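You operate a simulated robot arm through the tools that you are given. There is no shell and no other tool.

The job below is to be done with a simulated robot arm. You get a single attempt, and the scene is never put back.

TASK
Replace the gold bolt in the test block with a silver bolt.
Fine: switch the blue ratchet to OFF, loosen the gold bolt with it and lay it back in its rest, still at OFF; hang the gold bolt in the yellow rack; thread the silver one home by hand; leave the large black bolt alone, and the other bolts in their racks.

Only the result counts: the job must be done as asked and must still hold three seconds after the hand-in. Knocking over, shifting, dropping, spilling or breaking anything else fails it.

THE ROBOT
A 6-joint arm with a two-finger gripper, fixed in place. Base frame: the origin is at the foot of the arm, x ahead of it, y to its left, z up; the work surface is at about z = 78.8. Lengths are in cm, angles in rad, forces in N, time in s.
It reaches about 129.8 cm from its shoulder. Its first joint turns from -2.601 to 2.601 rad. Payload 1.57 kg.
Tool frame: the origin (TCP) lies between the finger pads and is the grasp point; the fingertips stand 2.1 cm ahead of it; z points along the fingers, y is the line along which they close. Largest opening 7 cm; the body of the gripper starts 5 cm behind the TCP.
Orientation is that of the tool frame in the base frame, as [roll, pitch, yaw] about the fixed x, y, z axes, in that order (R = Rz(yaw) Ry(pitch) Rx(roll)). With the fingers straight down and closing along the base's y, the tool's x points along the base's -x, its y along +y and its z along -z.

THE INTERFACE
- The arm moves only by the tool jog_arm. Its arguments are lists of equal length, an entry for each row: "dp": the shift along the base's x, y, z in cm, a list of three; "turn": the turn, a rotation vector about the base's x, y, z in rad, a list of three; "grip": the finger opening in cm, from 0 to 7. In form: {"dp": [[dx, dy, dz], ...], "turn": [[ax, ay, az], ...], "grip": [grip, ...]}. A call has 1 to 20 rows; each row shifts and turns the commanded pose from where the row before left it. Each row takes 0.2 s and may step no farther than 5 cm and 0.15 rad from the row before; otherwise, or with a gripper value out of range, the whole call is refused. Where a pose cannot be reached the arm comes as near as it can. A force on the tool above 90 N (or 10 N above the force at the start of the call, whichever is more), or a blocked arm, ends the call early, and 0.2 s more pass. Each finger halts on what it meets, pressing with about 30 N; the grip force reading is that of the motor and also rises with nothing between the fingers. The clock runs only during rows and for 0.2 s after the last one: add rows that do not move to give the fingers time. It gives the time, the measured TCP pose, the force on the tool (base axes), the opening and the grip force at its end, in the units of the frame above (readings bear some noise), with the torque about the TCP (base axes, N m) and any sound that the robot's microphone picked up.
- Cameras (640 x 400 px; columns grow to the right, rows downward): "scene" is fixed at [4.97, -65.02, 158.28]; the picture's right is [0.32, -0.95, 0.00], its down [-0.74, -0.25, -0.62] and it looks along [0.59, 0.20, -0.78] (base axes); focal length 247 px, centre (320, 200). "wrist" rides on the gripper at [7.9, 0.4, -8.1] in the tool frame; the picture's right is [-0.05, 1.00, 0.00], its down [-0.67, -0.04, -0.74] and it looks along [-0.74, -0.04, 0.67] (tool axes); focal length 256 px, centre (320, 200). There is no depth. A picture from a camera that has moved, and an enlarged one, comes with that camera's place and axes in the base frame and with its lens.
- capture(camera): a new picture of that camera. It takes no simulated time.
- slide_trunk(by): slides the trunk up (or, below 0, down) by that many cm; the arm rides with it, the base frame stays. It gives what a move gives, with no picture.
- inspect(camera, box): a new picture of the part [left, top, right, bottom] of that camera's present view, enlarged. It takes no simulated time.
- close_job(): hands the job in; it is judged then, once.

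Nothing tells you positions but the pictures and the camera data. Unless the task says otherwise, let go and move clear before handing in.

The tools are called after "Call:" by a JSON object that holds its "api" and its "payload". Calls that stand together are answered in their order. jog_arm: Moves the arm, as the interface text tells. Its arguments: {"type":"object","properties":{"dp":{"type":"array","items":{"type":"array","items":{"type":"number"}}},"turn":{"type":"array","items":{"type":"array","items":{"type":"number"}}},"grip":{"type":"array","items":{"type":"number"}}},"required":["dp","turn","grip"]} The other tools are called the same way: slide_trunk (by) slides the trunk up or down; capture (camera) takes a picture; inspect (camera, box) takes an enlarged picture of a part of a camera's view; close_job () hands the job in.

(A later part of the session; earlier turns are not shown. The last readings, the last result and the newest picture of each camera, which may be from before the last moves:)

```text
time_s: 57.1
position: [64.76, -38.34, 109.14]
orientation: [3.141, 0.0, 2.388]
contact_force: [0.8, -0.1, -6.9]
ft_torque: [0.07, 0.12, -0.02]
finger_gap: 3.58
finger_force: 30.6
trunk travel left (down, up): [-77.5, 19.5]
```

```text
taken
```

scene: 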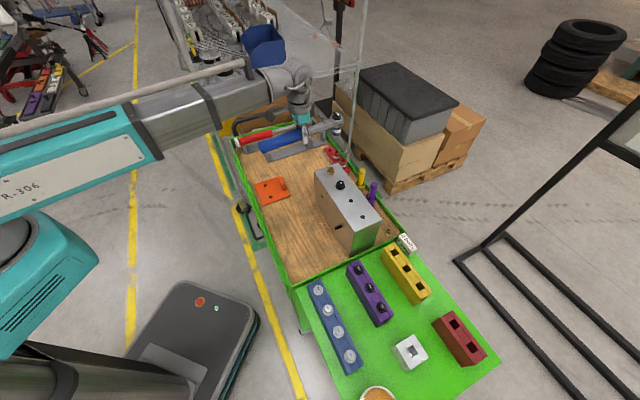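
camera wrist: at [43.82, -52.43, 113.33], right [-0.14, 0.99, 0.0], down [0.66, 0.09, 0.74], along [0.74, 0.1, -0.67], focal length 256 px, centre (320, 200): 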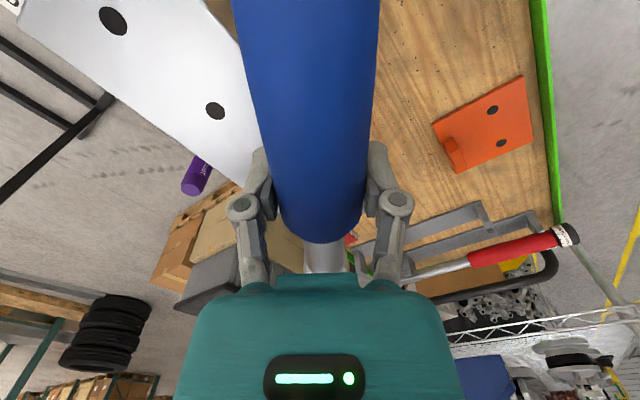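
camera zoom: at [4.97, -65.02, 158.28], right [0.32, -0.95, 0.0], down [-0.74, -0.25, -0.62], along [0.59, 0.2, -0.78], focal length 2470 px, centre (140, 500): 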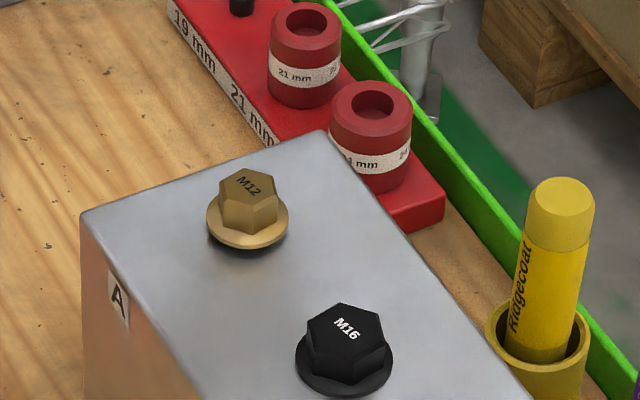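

The gold bolt has turned and risen about 3 mm, so it's loose. I'll take the ratchet back above its rest at (88.6, -22.1).

Call:
{"api": "jog_arm", "payload": {"dp": [[2.1, 2.0, 0], [2.4, 1.6, 0], [2.4, 1.6, 0], [2.4, 1.6, 0], [2.4, 1.6, 0], [2.4, 1.6, 0], [2.4, 1.6, 0], [2.4, 1.6, 0], [2.4, 1.6, 0], [2.4, 1.5, 0], [0, 0, 0]], "turn": [[0, 0, 0], [0, 0, 0], [0, 0, 0], [0, 0, 0], [0, 0, 0], [0, 0, 0], [0, 0, 0], [0, 0, 0], [0, 0, 0], [0, 0, 0], [0, 0, 0]], "grip": [2.5, 2.5, 2.5, 2.5, 2.5, 2.5, 2.5, 2.5, 2.5, 2.5, 2.5]}}

Call:
{"api": "slide_trunk", "payload": {"by": -17}}

Call:
{"api": "inspect", "payload": {"camera": "scene", "box": [235, 80, 331, 150]}}

Call:
{"api": "capture", "payload": {"camera": "wrist"}}

```text
time_s: 59.5
position: [88.48, -21.95, 109.28]
orientation: [-3.141, 0.0, 2.389]
contact_force: [-0.6, -0.9, -6.5]
ft_torque: [0.06, 0.1, -0.01]
finger_gap: 3.59
finger_force: 30.3
trunk travel left (down, up): [-77.5, 19.5]
```

```text
time_s: 61.4
position: [88.59, -22.05, 92.34]
orientation: [3.141, 0.0, 2.389]
contact_force: [0.5, 0.5, -6.3]
ft_torque: [0.11, 0.02, -0.02]
finger_gap: 3.58
finger_force: 30.1
trunk travel left (down, up): [-60.5, 36.5]
```

```text
5.71 times, centred on (283, 115) of scene
camera zoom: at [4.97, -65.02, 158.28], right [0.32, -0.95, 0.0], down [-0.74, -0.25, -0.62], along [0.59, 0.2, -0.78], focal length 1411 px, centre (531, 686)
```

zoom: 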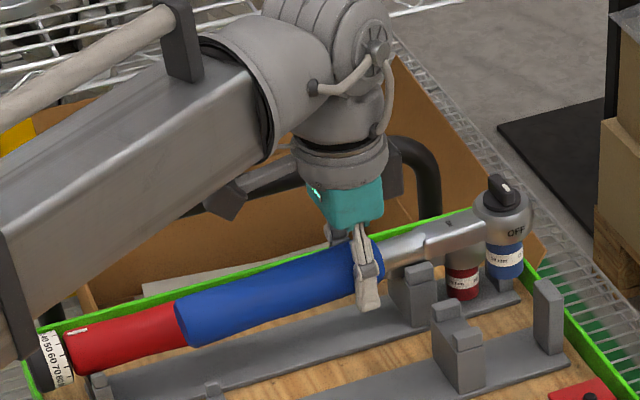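

```text
taken
camera wrist: at [83.18, -16.31, 100.31], right [0.72, 0.69, 0.0], down [0.46, -0.48, 0.74], along [0.52, -0.54, -0.67], focal length 256 px, centre (320, 200)
```

wrist: 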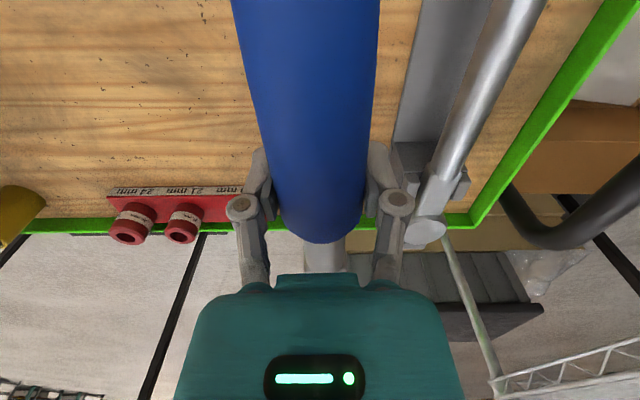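

The handle rotated about 1° in the grip, so I'll compensate in yaw and lower toward the rest.

Call:
{"api": "jog_arm", "payload": {"dp": [[0.05, -0.04, 0], [0, 0, 0]], "turn": [[0, 0, -0.02], [0, 0, 0]], "grip": [2.5, 2.5]}}

Call:
{"api": "slide_trunk", "payload": {"by": -4.5}}

Call:
{"api": "inspect", "payload": {"camera": "scene", "box": [275, 95, 339, 143]}}

Call:
{"api": "inspect", "payload": {"camera": "scene", "box": [235, 90, 331, 160]}}

Call:
{"api": "capture", "payload": {"camera": "wrist"}}

```text
time_s: 62.0
position: [88.55, -21.95, 92.18]
orientation: [-3.141, 0.0, 2.369]
contact_force: [0.1, -0.9, -7.4]
ft_torque: [0.1, 0.08, -0.01]
finger_gap: 3.59
finger_force: 30.3
trunk travel left (down, up): [-60.5, 36.5]
```

```text
time_s: 62.9
position: [88.57, -22.02, 87.81]
orientation: [-3.142, 0.001, 2.368]
contact_force: [-0.4, -0.3, -6.8]
ft_torque: [0.12, 0.13, 0.01]
finger_gap: 3.57
finger_force: 29.7
trunk travel left (down, up): [-56.0, 41.0]
```

```text
8.33 times, centred on (307, 119) of scene
camera zoom: at [4.97, -65.02, 158.28], right [0.32, -0.95, 0.0], down [-0.74, -0.25, -0.62], along [0.59, 0.2, -0.78], focal length 2058 px, centre (428, 875)
```

zoom: 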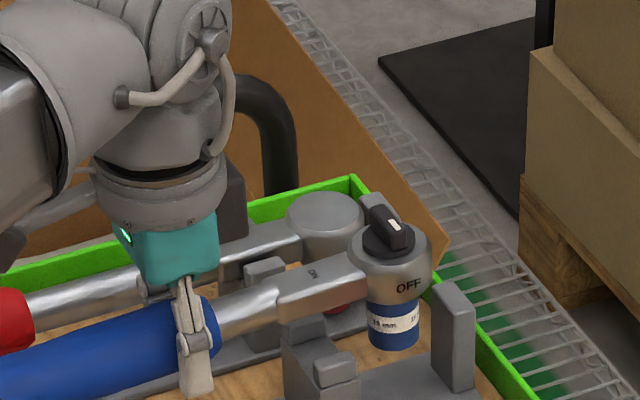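

```text
5.71 times, centred on (283, 125) of scene
camera zoom: at [4.97, -65.02, 158.28], right [0.32, -0.95, 0.0], down [-0.74, -0.25, -0.62], along [0.59, 0.2, -0.78], focal length 1411 px, centre (531, 629)
```

zoom: 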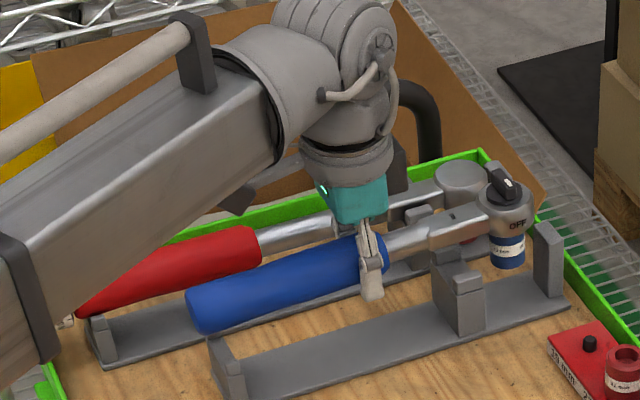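

```text
taken
camera wrist: at [83.31, -16.21, 95.81], right [0.73, 0.68, 0.0], down [0.45, -0.49, 0.74], along [0.5, -0.55, -0.67], focal length 256 px, centre (320, 200)
```

wrist: 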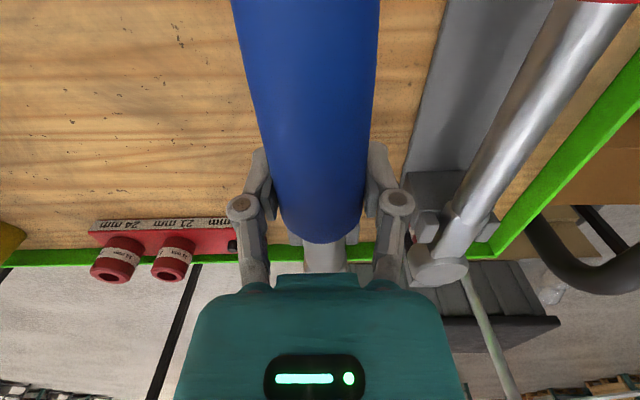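

The ratchet is tilted about 2° nose-up in the grip, which is minor and will settle in the rest. I'll lower in small steps watching contact.

Call:
{"api": "slide_trunk", "payload": {"by": -2.5}}

Call:
{"api": "inspect", "payload": {"camera": "scene", "box": [275, 95, 339, 143]}}

Call:
{"api": "inspect", "payload": {"camera": "scene", "box": [235, 90, 331, 160]}}

```text
time_s: 63.6
position: [88.56, -22.0, 85.23]
orientation: [3.14, 0.002, 2.368]
contact_force: [0.7, -0.1, -6.1]
ft_torque: [0.04, 0.09, 0.03]
finger_gap: 3.58
finger_force: 29.6
trunk travel left (down, up): [-53.5, 43.5]
```

```text
8.33 times, centred on (307, 119) of scene
camera zoom: at [4.97, -65.02, 158.28], right [0.32, -0.95, 0.0], down [-0.74, -0.25, -0.62], along [0.59, 0.2, -0.78], focal length 2058 px, centre (428, 875)
```

zoom: 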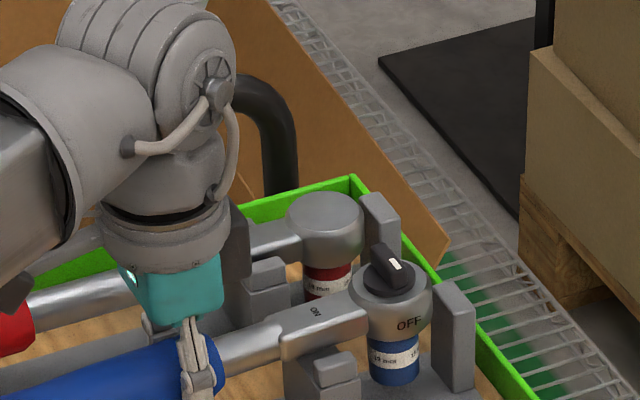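

```text
5.71 times, centred on (283, 125) of scene
camera zoom: at [4.97, -65.02, 158.28], right [0.32, -0.95, 0.0], down [-0.74, -0.25, -0.62], along [0.59, 0.2, -0.78], focal length 1411 px, centre (531, 629)
```

zoom: 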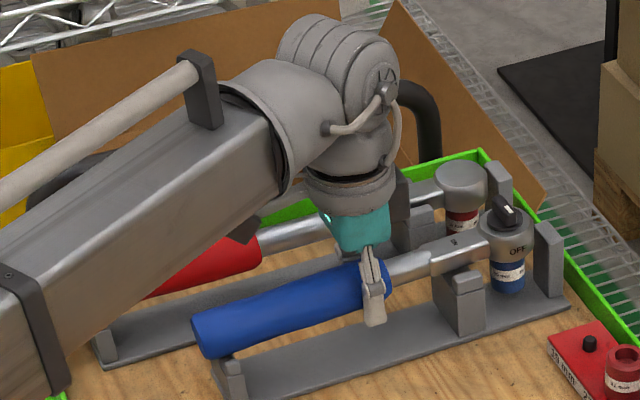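

Call:
{"api": "slide_trunk", "payload": {"by": -0.6}}

Call:
{"api": "slide_trunk", "payload": {"by": -0.4}}

Call:
{"api": "inspect", "payload": {"camera": "scene", "box": [275, 105, 339, 153]}}

Call:
{"api": "inspect", "payload": {"camera": "scene", "box": [235, 100, 331, 160]}}

```text
time_s: 64.2
position: [88.57, -21.96, 84.63]
orientation: [-3.141, -0.001, 2.369]
contact_force: [0.3, 0.1, -6.3]
ft_torque: [0.1, 0.11, 0.0]
finger_gap: 3.59
finger_force: 29.9
trunk travel left (down, up): [-52.9, 44.1]
```

```text
time_s: 64.7
position: [88.53, -22.06, 84.34]
orientation: [3.141, 0.0, 2.368]
contact_force: [1.8, -1.7, 0.7]
ft_torque: [0.0, 0.04, -0.1]
finger_gap: 3.6
finger_force: 30.1
trunk travel left (down, up): [-52.5, 44.5]
```

```text
8.33 times, centred on (307, 129) of scene
camera zoom: at [4.97, -65.02, 158.28], right [0.32, -0.95, 0.0], down [-0.74, -0.25, -0.62], along [0.59, 0.2, -0.78], focal length 2058 px, centre (428, 792)
```

zoom: 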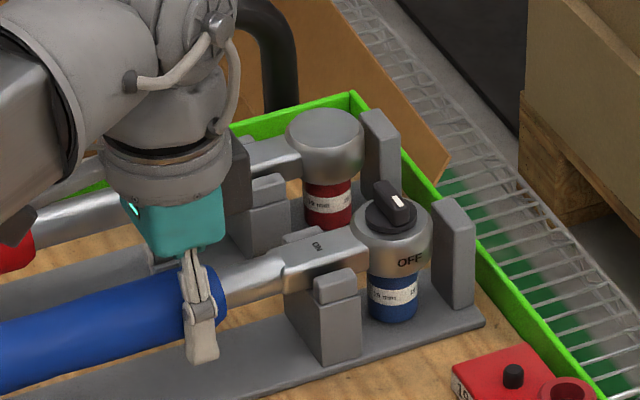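

```text
6.67 times, centred on (283, 130) of scene
camera zoom: at [4.97, -65.02, 158.28], right [0.32, -0.95, 0.0], down [-0.74, -0.25, -0.62], along [0.59, 0.2, -0.78], focal length 1647 px, centre (567, 667)
```

zoom: 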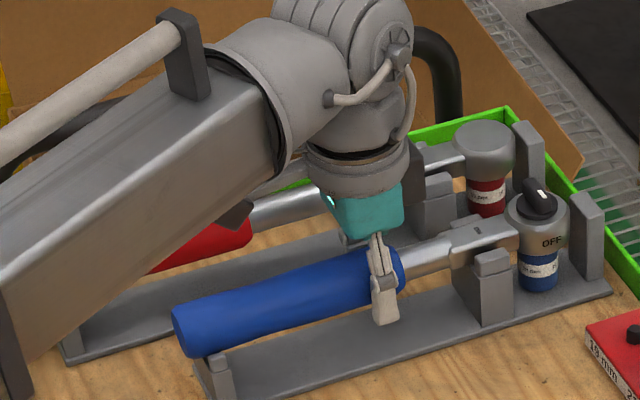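

The ratchet lies back in its rest in the original position, with its weight on the rest. I'll release and rise.

Call:
{"api": "jog_arm", "payload": {"dp": [[0, 0, 0], [0, 0, 0], [0, 0, 0]], "turn": [[0, 0, 0], [0, 0, 0], [0, 0, 0]], "grip": [4, 5, 5]}}

Call:
{"api": "slide_trunk", "payload": {"by": 16}}

Call:
{"api": "inspect", "payload": {"camera": "scene", "box": [235, 100, 331, 160]}}

Call:
{"api": "capture", "payload": {"camera": "wrist"}}

```text
time_s: 65.5
position: [88.57, -21.99, 84.42]
orientation: [-3.141, 0.0, 2.37]
contact_force: [0.0, -0.9, -0.3]
ft_torque: [0.02, -0.03, -0.04]
finger_gap: 4.99
finger_force: 0.0
trunk travel left (down, up): [-52.5, 44.5]
```

```text
time_s: 67.3
position: [88.52, -22.04, 100.34]
orientation: [3.141, -0.001, 2.368]
contact_force: [0.7, 0.4, -0.3]
ft_torque: [-0.02, 0.0, -0.01]
finger_gap: 5.02
finger_force: 0.1
trunk travel left (down, up): [-68.5, 28.5]
```

```text
6.67 times, centred on (283, 130) of scene
camera zoom: at [4.97, -65.02, 158.28], right [0.32, -0.95, 0.0], down [-0.74, -0.25, -0.62], along [0.59, 0.2, -0.78], focal length 1647 px, centre (567, 667)
```

zoom: 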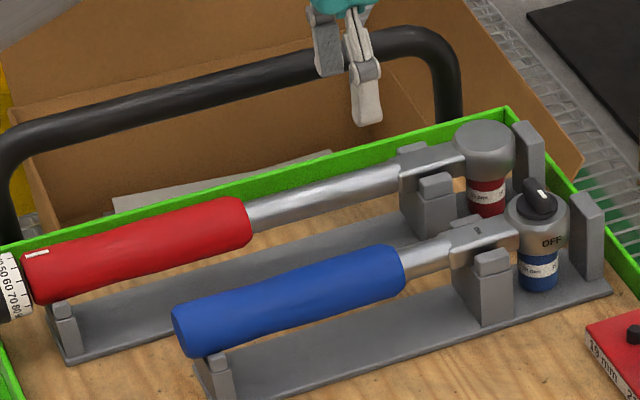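

```text
taken
camera wrist: at [83.28, -16.2, 108.35], right [0.73, 0.68, 0.0], down [0.45, -0.49, 0.74], along [0.5, -0.55, -0.67], focal length 256 px, centre (320, 200)
```

wrist: 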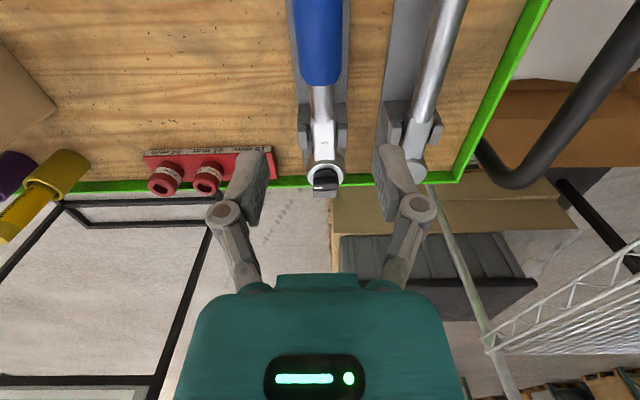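

The ratchet is back in place at OFF. Next is the gold bolt, whose axis from the swing is about (64.5, -48.85). I'll move above it to find the hex orientation.

Call:
{"api": "slide_trunk", "payload": {"by": 5}}

Call:
{"api": "jog_arm", "payload": {"dp": [[-2.4, -2.68, 0], [-2.4, -2.68, 0], [-2.4, -2.68, 0], [-2.4, -2.68, 0], [-2.4, -2.68, 0], [-2.4, -2.68, 0], [-2.4, -2.68, 0], [-2.4, -2.68, 0], [-2.4, -2.68, 0], [-2.4, -2.7, 0], [0, 0, 0]], "turn": [[0, 0, 0], [0, 0, 0], [0, 0, 0], [0, 0, 0], [0, 0, 0], [0, 0, 0], [0, 0, 0], [0, 0, 0], [0, 0, 0], [0, 0, 0], [0, 0, 0]], "grip": [4, 4, 4, 4, 4, 4, 4, 4, 4, 4, 4]}}

Call:
{"api": "inspect", "payload": {"camera": "wrist", "box": [240, 50, 400, 150]}}

Call:
{"api": "capture", "payload": {"camera": "wrist"}}

Call:
{"api": "inspect", "payload": {"camera": "scene", "box": [300, 130, 380, 190]}}

```text
time_s: 68.2
position: [88.58, -22.03, 105.36]
orientation: [3.141, 0.001, 2.369]
contact_force: [-0.4, 0.2, 0.4]
ft_torque: [-0.01, -0.01, -0.01]
finger_gap: 5.01
finger_force: 0.1
trunk travel left (down, up): [-73.5, 23.5]
```

```text
time_s: 70.6
position: [64.48, -48.99, 105.4]
orientation: [-3.142, 0.0, 2.371]
contact_force: [0.3, 0.5, 0.2]
ft_torque: [-0.01, 0.01, -0.01]
finger_gap: 3.97
finger_force: 0.1
out of reach, approached as far as the arm can: row 4, 10
trunk travel left (down, up): [-73.5, 23.5]
```

```text
4.00 times, centred on (320, 100) of wrist
camera zoom: at [59.2, -43.15, 113.36], right [0.73, 0.68, 0.0], down [0.45, -0.49, 0.74], along [0.51, -0.55, -0.67], focal length 1024 px, centre (320, 600)
```

zoom: 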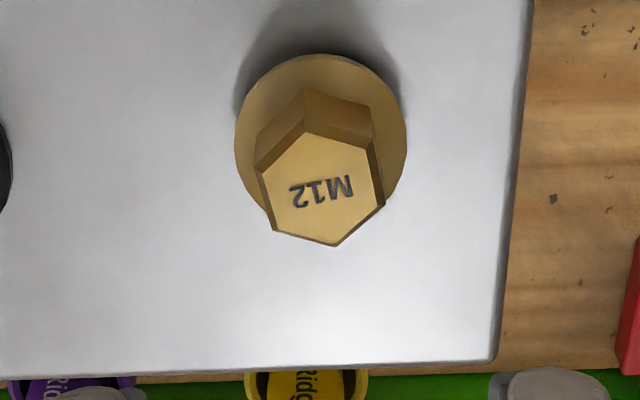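

```text
taken
camera wrist: at [59.2, -43.15, 113.36], right [0.73, 0.68, 0.0], down [0.45, -0.49, 0.74], along [0.51, -0.55, -0.67], focal length 256 px, centre (320, 200)
```

wrist: 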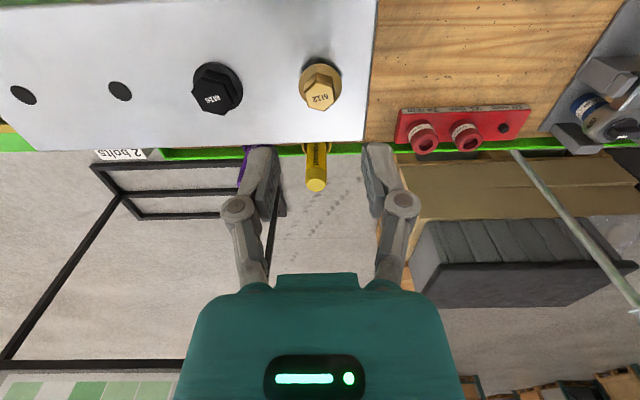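

```text
6.67 times, centred on (340, 160) of scene
camera zoom: at [4.97, -65.02, 158.28], right [0.32, -0.95, 0.0], down [-0.74, -0.25, -0.62], along [0.59, 0.2, -0.78], focal length 1647 px, centre (187, 467)
```

zoom: 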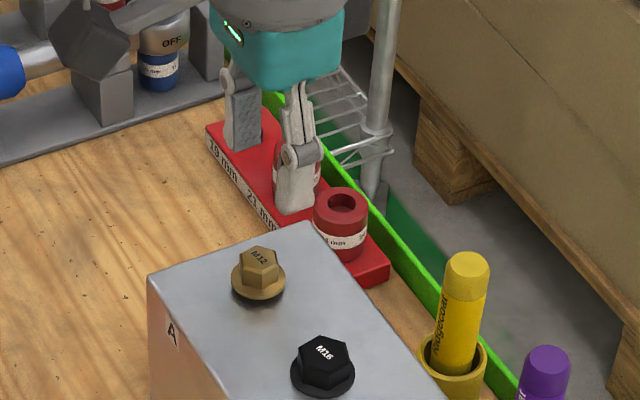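

The gripper is exactly above the bolt. The hex flats match a tool yaw of about 1.586, which leaves room for a long counter-clockwise stroke. I'll rotate there and check.

Call:
{"api": "jog_arm", "payload": {"dp": [[0, 0, 0], [0, 0, 0], [0, 0, 0], [0, 0, 0], [0, 0, 0], [0, 0, 0], [0, 0, 0]], "turn": [[0, 0, -0.131], [0, 0, -0.131], [0, 0, -0.131], [0, 0, -0.131], [0, 0, -0.131], [0, 0, -0.13], [0, 0, 0]], "grip": [4, 4, 4, 4, 4, 4, 4]}}

Call:
{"api": "slide_trunk", "payload": {"by": -4}}

Call:
{"api": "inspect", "payload": {"camera": "wrist", "box": [240, 60, 400, 160]}}

Call:
{"api": "inspect", "payload": {"camera": "scene", "box": [300, 130, 380, 190]}}

```text
time_s: 72.2
position: [64.52, -48.77, 105.44]
orientation: [-3.14, 0.001, 1.583]
contact_force: [-0.4, 0.4, 0.3]
ft_torque: [0.01, -0.01, 0.04]
finger_gap: 4.01
finger_force: 0.0
trunk travel left (down, up): [-73.5, 23.5]
```

```text
time_s: 73.1
position: [64.59, -48.85, 101.41]
orientation: [-3.141, 0.001, 1.581]
contact_force: [0.4, 0.4, -0.1]
ft_torque: [0.0, -0.01, -0.01]
finger_gap: 4.0
finger_force: 0.1
trunk travel left (down, up): [-69.5, 27.5]
```

```text
4.00 times, centred on (320, 110) of wrist
camera zoom: at [64.95, -40.98, 109.37], right [1.0, -0.04, 0.0], down [-0.03, -0.67, 0.74], along [-0.03, -0.74, -0.67], focal length 1024 px, centre (320, 560)
```

zoom: 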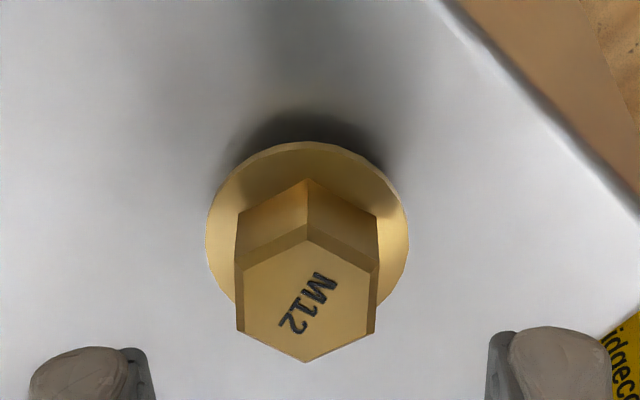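

```text
6.67 times, centred on (340, 160) of scene
camera zoom: at [4.97, -65.02, 158.28], right [0.32, -0.95, 0.0], down [-0.74, -0.25, -0.62], along [0.59, 0.2, -0.78], focal length 1647 px, centre (187, 467)
```

zoom: 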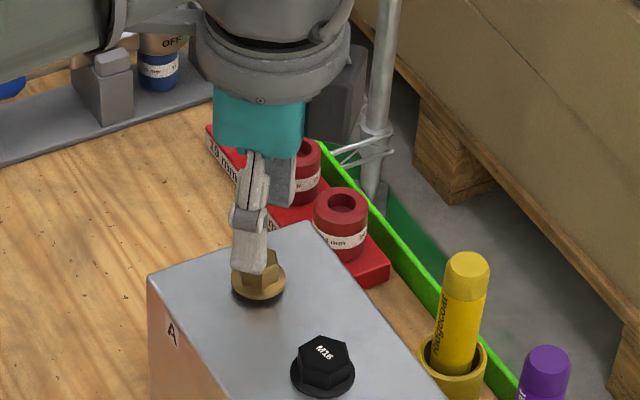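

Call:
{"api": "jog_arm", "payload": {"dp": [[-0.19, 0, 0], [0, 0, 0]], "turn": [[0, 0, 0], [0, 0, 0]], "grip": [3.2, 3.2]}}

Call:
{"api": "slide_trunk", "payload": {"by": -2.4}}

Call:
{"api": "inspect", "payload": {"camera": "wrist", "box": [240, 90, 400, 190]}}

Call:
{"api": "inspect", "payload": {"camera": "scene", "box": [314, 150, 354, 180]}}

```text
time_s: 73.7
position: [64.35, -48.94, 101.27]
orientation: [-3.141, 0.001, 1.583]
contact_force: [0.0, 0.3, -0.2]
ft_torque: [0.0, 0.02, 0.01]
finger_gap: 3.18
finger_force: 0.1
trunk travel left (down, up): [-69.5, 27.5]
```

```text
time_s: 74.4
position: [64.4, -48.87, 98.9]
orientation: [-3.14, 0.001, 1.583]
contact_force: [-0.3, 0.0, 0.0]
ft_torque: [-0.03, -0.03, -0.03]
finger_gap: 3.21
finger_force: 0.1
trunk travel left (down, up): [-67.1, 29.9]
```

```text
4.00 times, centred on (320, 140) of wrist
camera zoom: at [64.77, -40.97, 106.96], right [1.0, -0.04, 0.0], down [-0.03, -0.67, 0.74], along [-0.03, -0.74, -0.67], focal length 1024 px, centre (320, 440)
```

zoom: 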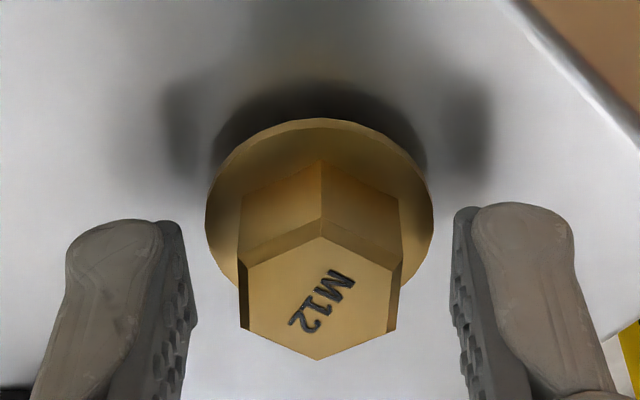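

```text
13.33 times, centred on (334, 165) of scene
camera zoom: at [4.97, -65.02, 158.28], right [0.32, -0.95, 0.0], down [-0.74, -0.25, -0.62], along [0.59, 0.2, -0.78], focal length 3293 px, centre (133, 667)
```

zoom: 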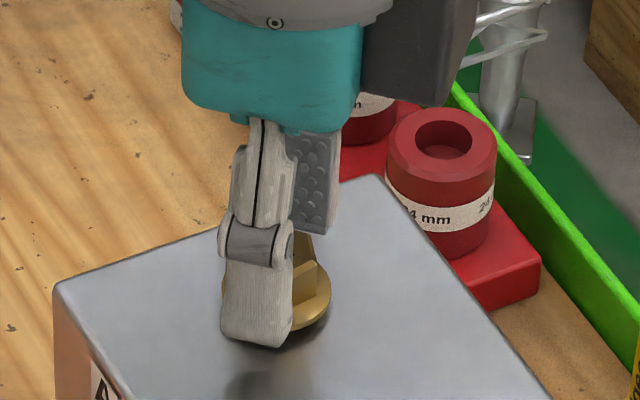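

Call:
{"api": "slide_trunk", "payload": {"by": -0.4}}

Call:
{"api": "jog_arm", "payload": {"dp": [[0, 0, 0], [0, 0, 0], [0, 0, 0]], "turn": [[0, 0, 0], [0, 0, 0], [0, 0, 0]], "grip": [2, 1.4, 1.4]}}

Call:
{"api": "inspect", "payload": {"camera": "wrist", "box": [240, 90, 400, 190]}}

```text
time_s: 74.9
position: [64.41, -48.84, 98.54]
orientation: [3.141, 0.001, 1.584]
contact_force: [-0.1, 0.7, 0.0]
ft_torque: [0.01, 0.01, 0.0]
finger_gap: 3.18
finger_force: 0.1
trunk travel left (down, up): [-66.7, 30.3]
```

```text
time_s: 75.7
position: [64.41, -48.91, 98.6]
orientation: [3.139, 0.001, 1.585]
contact_force: [2.9, -0.9, 13.9]
ft_torque: [0.02, -0.08, 0.02]
finger_gap: 1.91
finger_force: 29.9
trunk travel left (down, up): [-66.7, 30.3]
```

```text
4.00 times, centred on (320, 140) of wrist
camera zoom: at [64.75, -40.93, 106.63], right [1.0, -0.04, 0.0], down [-0.03, -0.67, 0.75], along [-0.03, -0.74, -0.67], focal length 1024 px, centre (320, 440)
```

zoom: 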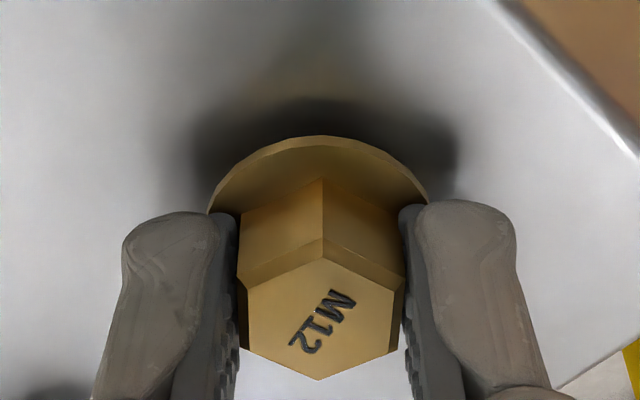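

Call:
{"api": "jog_arm", "payload": {"dp": [[0, 0, 0], [0, 0, 0]], "turn": [[0, 0, 0], [0, 0, 0]], "grip": [2.6, 2.6]}}

Call:
{"api": "slide_trunk", "payload": {"by": 0.3}}

Call:
{"api": "jog_arm", "payload": {"dp": [[0, 0, 0], [0, 0, 0], [0, 0, 0]], "turn": [[0, 0, 0], [0, 0, 0], [0, 0, 0]], "grip": [1.4, 1.4, 1.4]}}

```text
time_s: 76.3
position: [64.35, -48.94, 98.45]
orientation: [3.141, 0.0, 1.583]
contact_force: [0.0, -0.2, 3.4]
ft_torque: [-0.01, 0.01, -0.02]
finger_gap: 2.62
finger_force: 0.0
trunk travel left (down, up): [-66.7, 30.3]
```

```text
time_s: 76.8
position: [64.34, -48.93, 98.8]
orientation: [-3.141, 0.002, 1.582]
contact_force: [0.1, -0.5, -0.6]
ft_torque: [-0.03, 0.0, -0.03]
finger_gap: 2.58
finger_force: 0.0
trunk travel left (down, up): [-67.0, 30.0]
```

```text
time_s: 77.6
position: [64.32, -48.84, 98.87]
orientation: [3.141, 0.001, 1.582]
contact_force: [-1.5, 0.3, 0.1]
ft_torque: [-0.01, 0.09, -0.02]
finger_gap: 1.9
finger_force: 30.2
trunk travel left (down, up): [-67.0, 30.0]
```

Gripped on the flats with no side load. I'll unscrew in stages, following the rise with the trunk.

Call:
{"api": "jog_arm", "payload": {"dp": [[0, 0, 0], [0, 0, 0], [0, 0, 0], [0, 0, 0], [0, 0, 0]], "turn": [[0, 0, 0.1], [0, 0, 0.1], [0, 0, 0.1], [0, 0, 0.1], [0, 0, 0]], "grip": [1.4, 1.4, 1.4, 1.4, 1.4]}}

Call:
{"api": "inspect", "payload": {"camera": "wrist", "box": [240, 90, 400, 190]}}

Call:
{"api": "inspect", "payload": {"camera": "scene", "box": [314, 150, 354, 180]}}

```text
time_s: 78.8
position: [64.27, -48.85, 98.82]
orientation: [3.142, 0.002, 1.987]
contact_force: [11.6, -7.0, 16.7]
ft_torque: [-0.2, -0.2, 0.01]
finger_gap: 1.89
finger_force: 29.8
trunk travel left (down, up): [-67.0, 30.0]
```

```text
4.00 times, centred on (320, 140) of wrist
camera zoom: at [61.64, -41.41, 106.87], right [0.94, 0.35, 0.0], down [0.23, -0.62, 0.75], along [0.26, -0.7, -0.67], focal length 1024 px, centre (320, 440)
```

zoom: 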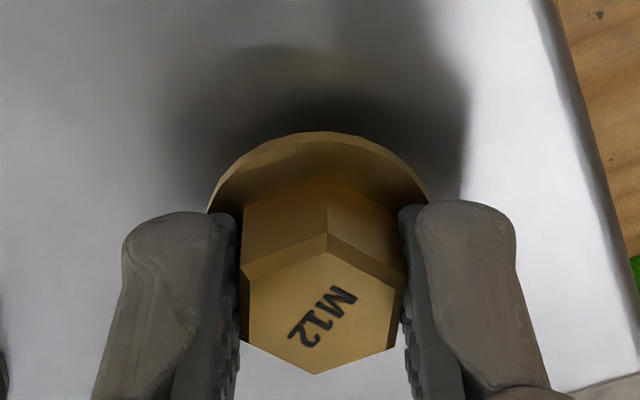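

```text
13.33 times, centred on (334, 165) of scene
camera zoom: at [4.97, -65.02, 158.28], right [0.32, -0.95, 0.0], down [-0.74, -0.25, -0.62], along [0.59, 0.2, -0.78], focal length 3293 px, centre (133, 667)
```

zoom: 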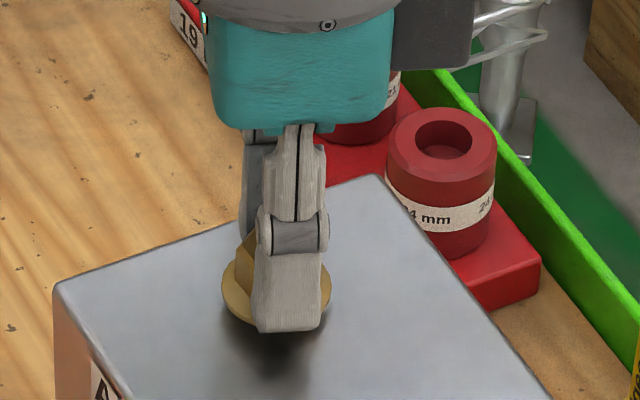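

Call:
{"api": "jog_arm", "payload": {"dp": [[0.2, -0.12, 0], [0, 0, 0]], "turn": [[0, 0, 0], [0, 0, 0]], "grip": [1.4, 1.4]}}

Call:
{"api": "slide_trunk", "payload": {"by": 0.15}}

```text
time_s: 79.4
position: [64.43, -48.89, 98.92]
orientation: [-3.138, -0.001, 1.985]
contact_force: [-6.1, 7.2, -2.5]
ft_torque: [-0.45, -0.18, -0.01]
finger_gap: 1.91
finger_force: 29.6
trunk travel left (down, up): [-67.0, 30.0]
```

```text
time_s: 79.9
position: [64.45, -48.96, 98.99]
orientation: [-3.139, -0.003, 1.984]
contact_force: [-11.6, 9.0, -16.9]
ft_torque: [0.24, 0.22, 0.0]
finger_gap: 1.92
finger_force: 29.3
trunk travel left (down, up): [-67.1, 29.9]
```

Call:
{"api": "jog_arm", "payload": {"dp": [[-0.1, 0.09, 0], [0, 0, 0], [0, 0, 0], [0, 0, 0], [0, 0, 0], [0, 0, 0]], "turn": [[0, 0, 0], [0, 0, 0.1], [0, 0, 0.1], [0, 0, 0.1], [0, 0, 0.1], [0, 0, 0]], "grip": [1.4, 1.4, 1.4, 1.4, 1.4, 1.4]}}

Call:
{"api": "slide_trunk", "payload": {"by": 0.13}}

Call:
{"api": "jog_arm", "payload": {"dp": [[0, 0, 0], [0, 0, 0], [0, 0, 0], [0, 0, 0], [0, 0, 0]], "turn": [[0, 0, 0.1], [0, 0, 0.1], [0, 0, 0.1], [0, 0, 0.1], [0, 0, 0]], "grip": [1.4, 1.4, 1.4, 1.4, 1.4]}}

Call:
{"api": "inspect", "payload": {"camera": "wrist", "box": [240, 90, 400, 190]}}

Call:
{"api": "inspect", "payload": {"camera": "scene", "box": [314, 150, 354, 180]}}

```text
time_s: 81.3
position: [64.56, -48.93, 98.95]
orientation: [3.141, 0.004, 2.387]
contact_force: [7.5, -8.1, 18.2]
ft_torque: [-0.14, -0.13, -0.02]
finger_gap: 1.88
finger_force: 30.0
trunk travel left (down, up): [-67.1, 29.9]
```

```text
time_s: 81.8
position: [64.35, -48.9, 99.06]
orientation: [3.141, 0.002, 2.385]
contact_force: [4.5, -5.9, -0.1]
ft_torque: [-0.43, -0.47, -0.01]
finger_gap: 1.91
finger_force: 29.8
trunk travel left (down, up): [-67.2, 29.8]
```

```text
time_s: 83.0
position: [64.63, -48.81, 99.17]
orientation: [-3.141, -0.001, 2.787]
contact_force: [10.6, -2.4, 15.9]
ft_torque: [-0.07, -0.31, 0.03]
finger_gap: 1.87
finger_force: 30.0
trunk travel left (down, up): [-67.2, 29.8]
```

```text
4.00 times, centred on (320, 140) of wrist
camera zoom: at [57.29, -45.71, 107.19], right [0.4, 0.92, 0.0], down [0.61, -0.27, 0.75], along [0.68, -0.3, -0.67], focal length 1024 px, centre (320, 440)
```

zoom: 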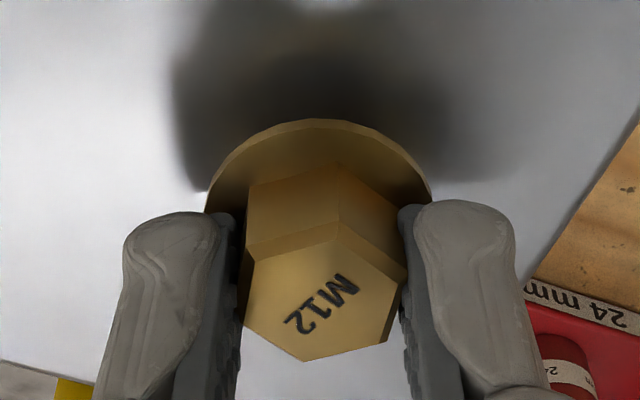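

```text
13.33 times, centred on (334, 165) of scene
camera zoom: at [4.97, -65.02, 158.28], right [0.32, -0.95, 0.0], down [-0.74, -0.25, -0.62], along [0.59, 0.2, -0.78], focal length 3293 px, centre (133, 667)
```

zoom: 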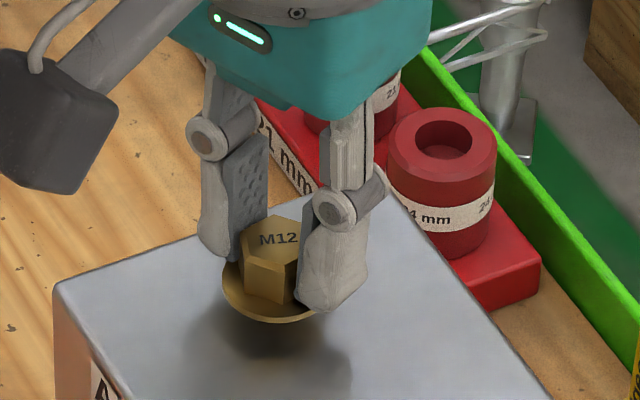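

Call:
{"api": "slide_trunk", "payload": {"by": 0.22}}

Call:
{"api": "jog_arm", "payload": {"dp": [[0.1, 0, 0], [0, 0, 0], [0, 0, 0], [0, 0, 0], [0, 0, 0]], "turn": [[0, 0, 0.1], [0, 0, 0.1], [0, 0, 0.1], [0, 0, 0.1], [0, 0, 0]], "grip": [1.4, 1.4, 1.4, 1.4, 1.4]}}

Call:
{"api": "slide_trunk", "payload": {"by": 0.16}}

Call:
{"api": "jog_arm", "payload": {"dp": [[0, 0, 0], [0, 0, 0], [0, 0, 0], [0, 0, 0], [0, 0, 0]], "turn": [[0, 0, 0.1], [0, 0, 0.1], [0, 0, 0.1], [0, 0, 0.1], [0, 0, 0]], "grip": [1.4, 1.4, 1.4, 1.4, 1.4]}}

Call:
{"api": "inspect", "payload": {"camera": "wrist", "box": [240, 90, 400, 190]}}

Call:
{"api": "inspect", "payload": {"camera": "scene", "box": [314, 150, 354, 180]}}

```text
time_s: 83.6
position: [64.4, -48.79, 99.29]
orientation: [3.14, -0.005, 2.784]
contact_force: [1.4, 6.5, -19.2]
ft_torque: [-0.07, -0.41, -0.04]
finger_gap: 1.86
finger_force: 30.2
trunk travel left (down, up): [-67.5, 29.5]
```

```text
time_s: 84.8
position: [64.57, -48.77, 99.32]
orientation: [3.14, -0.003, -3.099]
contact_force: [-13.1, 19.5, -17.6]
ft_torque: [0.27, 0.2, -0.04]
finger_gap: 1.91
finger_force: 29.7
trunk travel left (down, up): [-67.5, 29.5]
```

```text
time_s: 85.3
position: [64.66, -48.83, 99.51]
orientation: [3.14, -0.001, -3.098]
contact_force: [-9.7, 21.5, -16.9]
ft_torque: [0.31, 0.13, -0.07]
finger_gap: 1.88
finger_force: 30.3
trunk travel left (down, up): [-67.6, 29.4]
```

```text
time_s: 86.5
position: [64.58, -48.71, 99.7]
orientation: [-3.141, -0.001, -2.697]
contact_force: [-3.1, 24.6, 6.5]
ft_torque: [0.34, 0.35, -0.05]
finger_gap: 1.88
finger_force: 30.4
trunk travel left (down, up): [-67.6, 29.4]
```

```text
4.00 times, centred on (320, 140) of wrist
camera zoom: at [57.35, -51.74, 107.69], right [-0.38, 0.92, 0.0], down [0.62, 0.25, 0.74], along [0.69, 0.28, -0.67], focal length 1024 px, centre (320, 440)
```

zoom: 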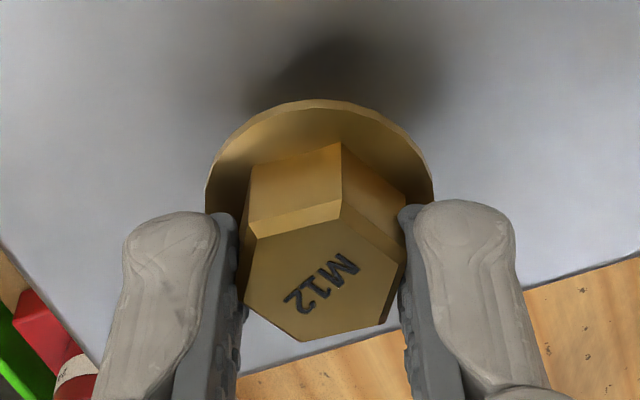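

```text
13.33 times, centred on (334, 165) of scene
camera zoom: at [4.97, -65.02, 158.28], right [0.32, -0.95, 0.0], down [-0.74, -0.25, -0.62], along [0.59, 0.2, -0.78], focal length 3293 px, centre (133, 667)
```

zoom: 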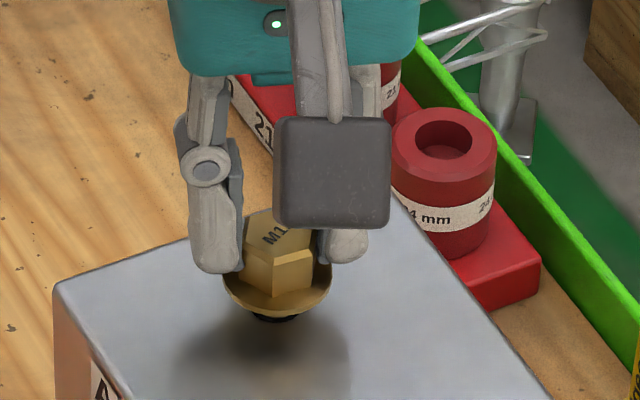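

Call:
{"api": "jog_arm", "payload": {"dp": [[0.0, 0.35, 0], [0, 0, 0]], "turn": [[0, 0, 0], [0, 0, 0]], "grip": [1.4, 1.4]}}

Call:
{"api": "slide_trunk", "payload": {"by": 0.2}}

Call:
{"api": "jog_arm", "payload": {"dp": [[0, 0, 0], [0, 0, 0], [0, 0, 0], [0, 0, 0], [0, 0, 0]], "turn": [[0, 0, 0.1], [0, 0, 0.1], [0, 0, 0.1], [0, 0, 0.1], [0, 0, 0]], "grip": [1.4, 1.4, 1.4, 1.4, 1.4]}}

```text
time_s: 87.1
position: [64.55, -48.7, 99.71]
orientation: [-3.136, 0.0, -2.699]
contact_force: [5.4, -4.8, 20.7]
ft_torque: [-0.13, -0.01, 0.03]
finger_gap: 1.89
finger_force: 30.0
trunk travel left (down, up): [-67.6, 29.4]
```

```text
time_s: 87.6
position: [64.51, -48.6, 99.57]
orientation: [-3.14, -0.002, -2.7]
contact_force: [1.4, -7.8, -3.4]
ft_torque: [-0.16, -0.18, 0.02]
finger_gap: 1.91
finger_force: 30.0
trunk travel left (down, up): [-67.8, 29.2]
```

```text
time_s: 88.8
position: [64.53, -48.59, 99.76]
orientation: [-3.14, -0.001, -2.299]
contact_force: [2.4, -7.3, 10.0]
ft_torque: [-0.19, 0.04, 0.01]
finger_gap: 1.9
finger_force: 29.9
trunk travel left (down, up): [-67.8, 29.2]
```

Going smoothly, so I'll continue the stroke.

Call:
{"api": "slide_trunk", "payload": {"by": 0.22}}

Call:
{"api": "jog_arm", "payload": {"dp": [[0, 0, 0], [0, 0, 0], [0, 0, 0], [0, 0, 0], [0, 0, 0]], "turn": [[0, 0, 0.1], [0, 0, 0.1], [0, 0, 0.1], [0, 0, 0.1], [0, 0, 0]], "grip": [1.4, 1.4, 1.4, 1.4, 1.4]}}

Call:
{"api": "slide_trunk", "payload": {"by": 0.15}}

Call:
{"api": "jog_arm", "payload": {"dp": [[0, 0, 0], [0, 0, 0], [0, 0, 0], [0, 0, 0], [0, 0, 0]], "turn": [[0, 0, 0.1], [0, 0, 0.1], [0, 0, 0.1], [0, 0, 0.1], [0, 0, 0]], "grip": [1.4, 1.4, 1.4, 1.4, 1.4]}}

Call:
{"api": "inspect", "payload": {"camera": "wrist", "box": [240, 90, 400, 190]}}

Call:
{"api": "inspect", "payload": {"camera": "scene", "box": [314, 150, 354, 180]}}

```text
time_s: 89.3
position: [64.59, -48.5, 99.68]
orientation: [3.137, -0.001, -2.3]
contact_force: [-6.1, 0.3, -21.1]
ft_torque: [0.01, 0.05, 0.02]
finger_gap: 1.9
finger_force: 29.6
trunk travel left (down, up): [-68.0, 29.0]
```

```text
time_s: 90.5
position: [64.51, -48.58, 99.92]
orientation: [3.141, -0.001, -1.897]
contact_force: [-0.2, -0.2, -0.6]
ft_torque: [0.02, 0.04, -0.02]
finger_gap: 1.88
finger_force: 29.9
trunk travel left (down, up): [-68.0, 29.0]
```

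```text
time_s: 91.0
position: [64.65, -48.47, 100.09]
orientation: [3.141, 0.001, -1.9]
contact_force: [-0.4, 0.9, -0.7]
ft_torque: [-0.02, 0.04, 0.01]
finger_gap: 1.88
finger_force: 29.5
trunk travel left (down, up): [-68.2, 28.8]
```

```text
time_s: 92.2
position: [64.72, -48.47, 100.05]
orientation: [3.141, 0.001, -1.498]
contact_force: [-2.2, -0.2, -0.9]
ft_torque: [0.02, 0.11, -0.02]
finger_gap: 1.89
finger_force: 30.0
trunk travel left (down, up): [-68.2, 28.8]
```

```text
4.00 times, centred on (320, 140) of wrist
camera zoom: at [64.92, -56.5, 108.1], right [-1.0, -0.02, 0.0], down [-0.01, 0.67, 0.74], along [-0.01, 0.74, -0.67], focal length 1024 px, centre (320, 440)
```

zoom: 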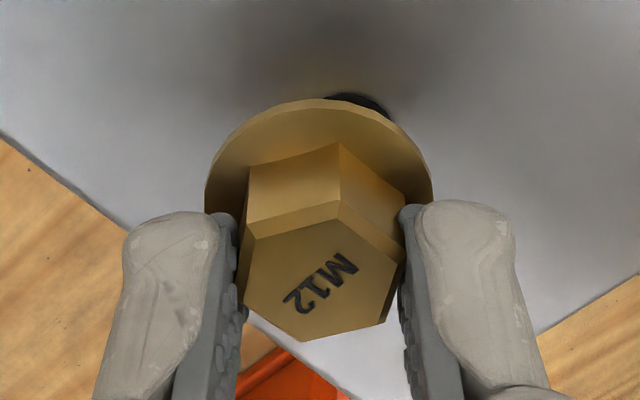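

```text
13.33 times, centred on (334, 165) of scene
camera zoom: at [4.97, -65.02, 158.28], right [0.32, -0.95, 0.0], down [-0.74, -0.25, -0.62], along [0.59, 0.2, -0.78], focal length 3293 px, centre (133, 667)
```

zoom: 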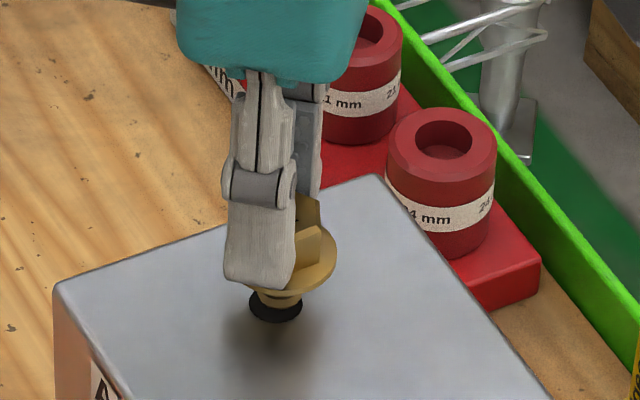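

The thread seems free (no load). I'll lift straight up carefully and check.

Call:
{"api": "slide_trunk", "payload": {"by": 0.8}}

Call:
{"api": "inspect", "payload": {"camera": "scene", "box": [314, 150, 354, 180]}}

```text
time_s: 92.8
position: [64.76, -48.56, 100.83]
orientation: [-3.141, -0.001, -1.5]
contact_force: [-1.3, -0.1, -0.8]
ft_torque: [0.02, 0.13, 0.0]
finger_gap: 1.9
finger_force: 29.7
trunk travel left (down, up): [-69.0, 28.0]
```

```text
13.33 times, centred on (334, 165) of scene
camera zoom: at [4.97, -65.02, 158.28], right [0.32, -0.95, 0.0], down [-0.74, -0.25, -0.62], along [0.59, 0.2, -0.78], focal length 3293 px, centre (133, 667)
```

zoom: 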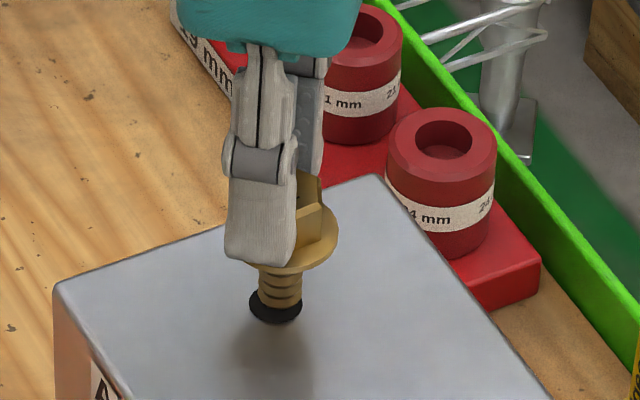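

Call:
{"api": "slide_trunk", "payload": {"by": 2}}

Call:
{"api": "slide_trunk", "payload": {"by": 4}}

Call:
{"api": "inspect", "payload": {"camera": "scene", "box": [310, 140, 358, 176]}}

Call:
{"api": "inspect", "payload": {"camera": "wrist", "box": [240, 60, 400, 200]}}

Call:
{"api": "capture", "payload": {"camera": "wrist"}}

```text
time_s: 93.5
position: [64.76, -48.54, 102.86]
orientation: [3.141, 0.001, -1.499]
contact_force: [-0.4, -0.2, -1.0]
ft_torque: [-0.02, 0.0, 0.02]
finger_gap: 1.89
finger_force: 30.3
trunk travel left (down, up): [-71.0, 26.0]
```

```text
time_s: 94.3
position: [64.68, -48.54, 106.82]
orientation: [3.141, 0.001, -1.501]
contact_force: [-0.3, -0.5, -1.5]
ft_torque: [-0.06, 0.04, -0.01]
finger_gap: 1.88
finger_force: 29.5
trunk travel left (down, up): [-75.0, 22.0]
```

```text
11.11 times, centred on (334, 158) of scene
camera zoom: at [4.97, -65.02, 158.28], right [0.32, -0.95, 0.0], down [-0.74, -0.25, -0.62], along [0.59, 0.2, -0.78], focal length 2744 px, centre (164, 667)
```

zoom: 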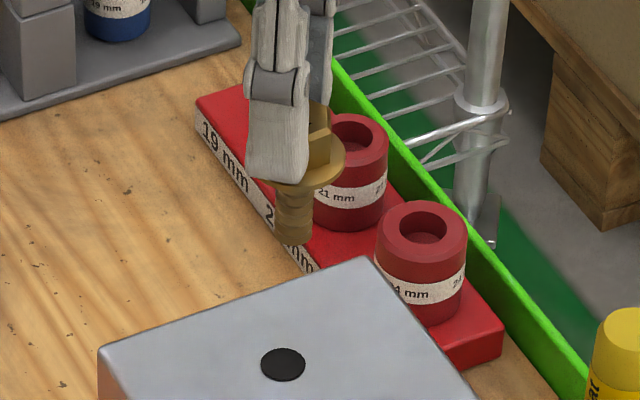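

```text
2.86 times, centred on (320, 130) of wrist
camera zoom: at [64.94, -56.5, 114.88], right [-1.0, -0.02, 0.0], down [-0.01, 0.67, 0.74], along [-0.01, 0.74, -0.67], focal length 731 px, centre (320, 400)
```

zoom: 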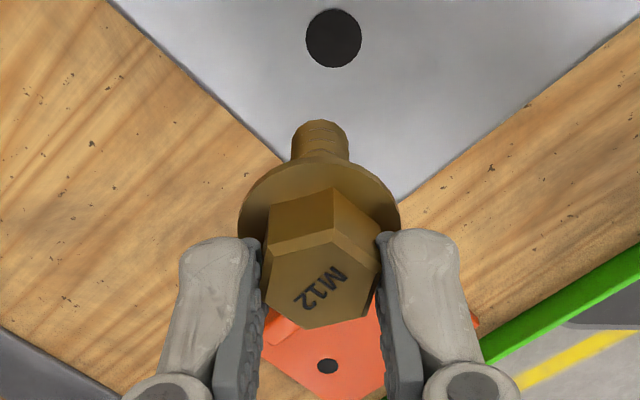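

```text
taken
camera wrist: at [64.94, -56.5, 114.88], right [-1.0, -0.02, 0.0], down [-0.01, 0.67, 0.74], along [-0.01, 0.74, -0.67], focal length 256 px, centre (320, 200)
```

wrist: 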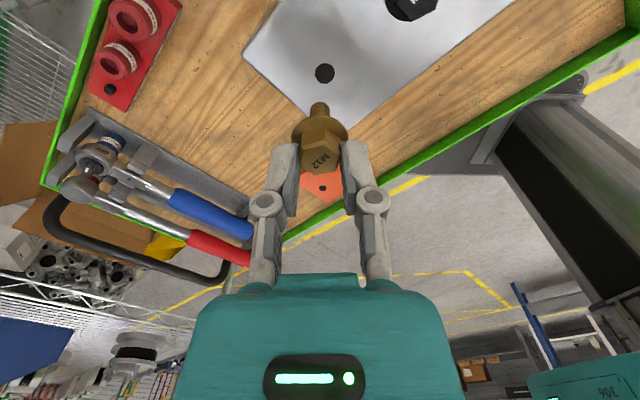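

The gold bolt is out; the hole is near (64.4, -48.8). The yellow rack's slots are near (47.7, -76.4), (43.1, -80.7) and (39.1, -85.2), so I'll carry the bolt there at this height.

Call:
{"api": "jog_arm", "payload": {"dp": [[-2.1, -2.9, 0], [-2.1, -2.9, 0], [-2.1, -2.9, 0], [-2.1, -2.9, 0], [-2.1, -2.9, 0], [-2.1, -2.9, 0], [-2.1, -2.9, 0], [-2.1, -2.9, 0], [-2.1, -2.9, 0], [-1.5, -2.5, 0], [0, 0, 0]], "turn": [[0, 0, -0.085], [0, 0, -0.085], [0, 0, -0.085], [0, 0, -0.085], [0, 0, -0.085], [0, 0, -0.085], [0, 0, -0.085], [0, 0, -0.085], [0, 0, -0.085], [0, 0, -0.09], [0, 0, 0]], "grip": [1.4, 1.4, 1.4, 1.4, 1.4, 1.4, 1.4, 1.4, 1.4, 1.4, 1.4]}}

Call:
{"api": "capture", "payload": {"camera": "wrist"}}

Call:
{"api": "capture", "payload": {"camera": "scene"}}

```text
time_s: 96.7
position: [44.21, -76.94, 106.85]
orientation: [3.14, 0.001, -2.356]
contact_force: [-0.2, 0.5, 0.0]
ft_torque: [0.0, 0.0, -0.01]
finger_gap: 1.9
finger_force: 29.4
trunk travel left (down, up): [-75.0, 22.0]
```

```text
taken
camera wrist: at [38.48, -82.42, 114.89], right [-0.67, 0.74, 0.0], down [0.5, 0.45, 0.74], along [0.55, 0.5, -0.67], focal length 256 px, centre (320, 200)
```

wrist: 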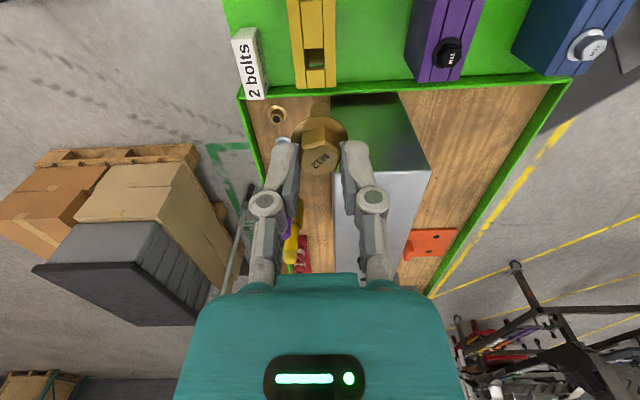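

```text
taken
```

scene: 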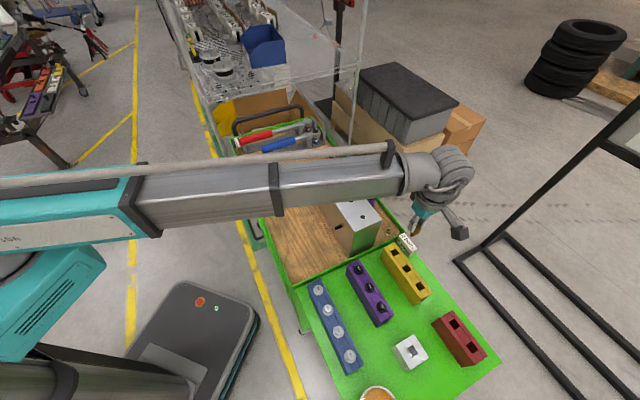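

Call:
{"api": "jog_arm", "payload": {"dp": [[-1.0, -1.6, 0], [-1.0, -1.7, 0], [0, 0, 0]], "turn": [[0, 0, 0], [0, 0, 0], [0, 0, 0]], "grip": [1.4, 1.4, 1.4]}}

Call:
{"api": "slide_trunk", "payload": {"by": -7}}

Call:
{"api": "capture", "payload": {"camera": "wrist"}}

Call:
{"api": "inspect", "payload": {"camera": "scene", "box": [370, 190, 450, 310]}}

```text
time_s: 97.5
position: [42.2, -80.31, 106.89]
orientation: [3.14, 0.0, -2.354]
contact_force: [0.2, 0.2, -0.9]
ft_torque: [0.02, -0.03, 0.01]
finger_gap: 1.88
finger_force: 30.0
trunk travel left (down, up): [-75.0, 22.0]
```

```text
time_s: 98.6
position: [42.27, -80.21, 99.85]
orientation: [-3.14, 0.0, -2.354]
contact_force: [-0.3, 0.8, 0.0]
ft_torque: [0.03, 0.01, 0.01]
finger_gap: 1.88
finger_force: 29.9
trunk travel left (down, up): [-68.0, 29.0]
```

```text
taken
camera wrist: at [36.51, -85.68, 107.9], right [-0.67, 0.74, 0.0], down [0.5, 0.45, 0.74], along [0.55, 0.5, -0.67], focal length 256 px, centre (320, 200)
```

wrist: 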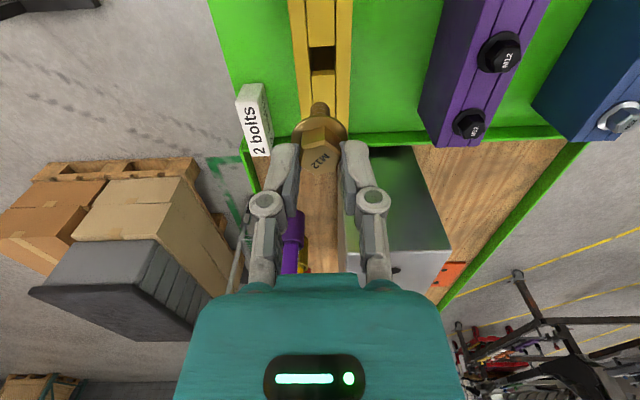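

```text
3.33 times, centred on (410, 250) of scene
camera zoom: at [4.97, -65.02, 158.28], right [0.32, -0.95, 0.0], down [-0.74, -0.25, -0.62], along [0.59, 0.2, -0.78], focal length 823 px, centre (20, 33)
```

zoom: 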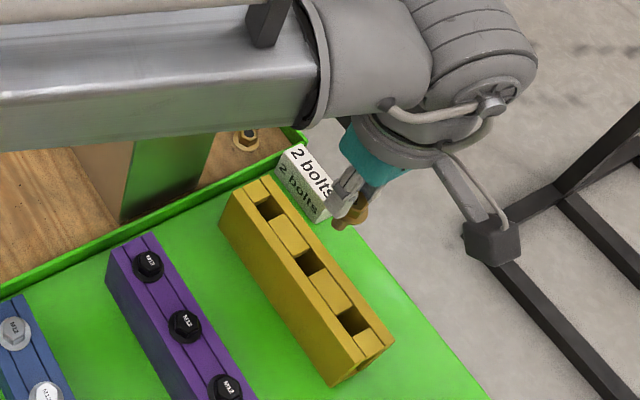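

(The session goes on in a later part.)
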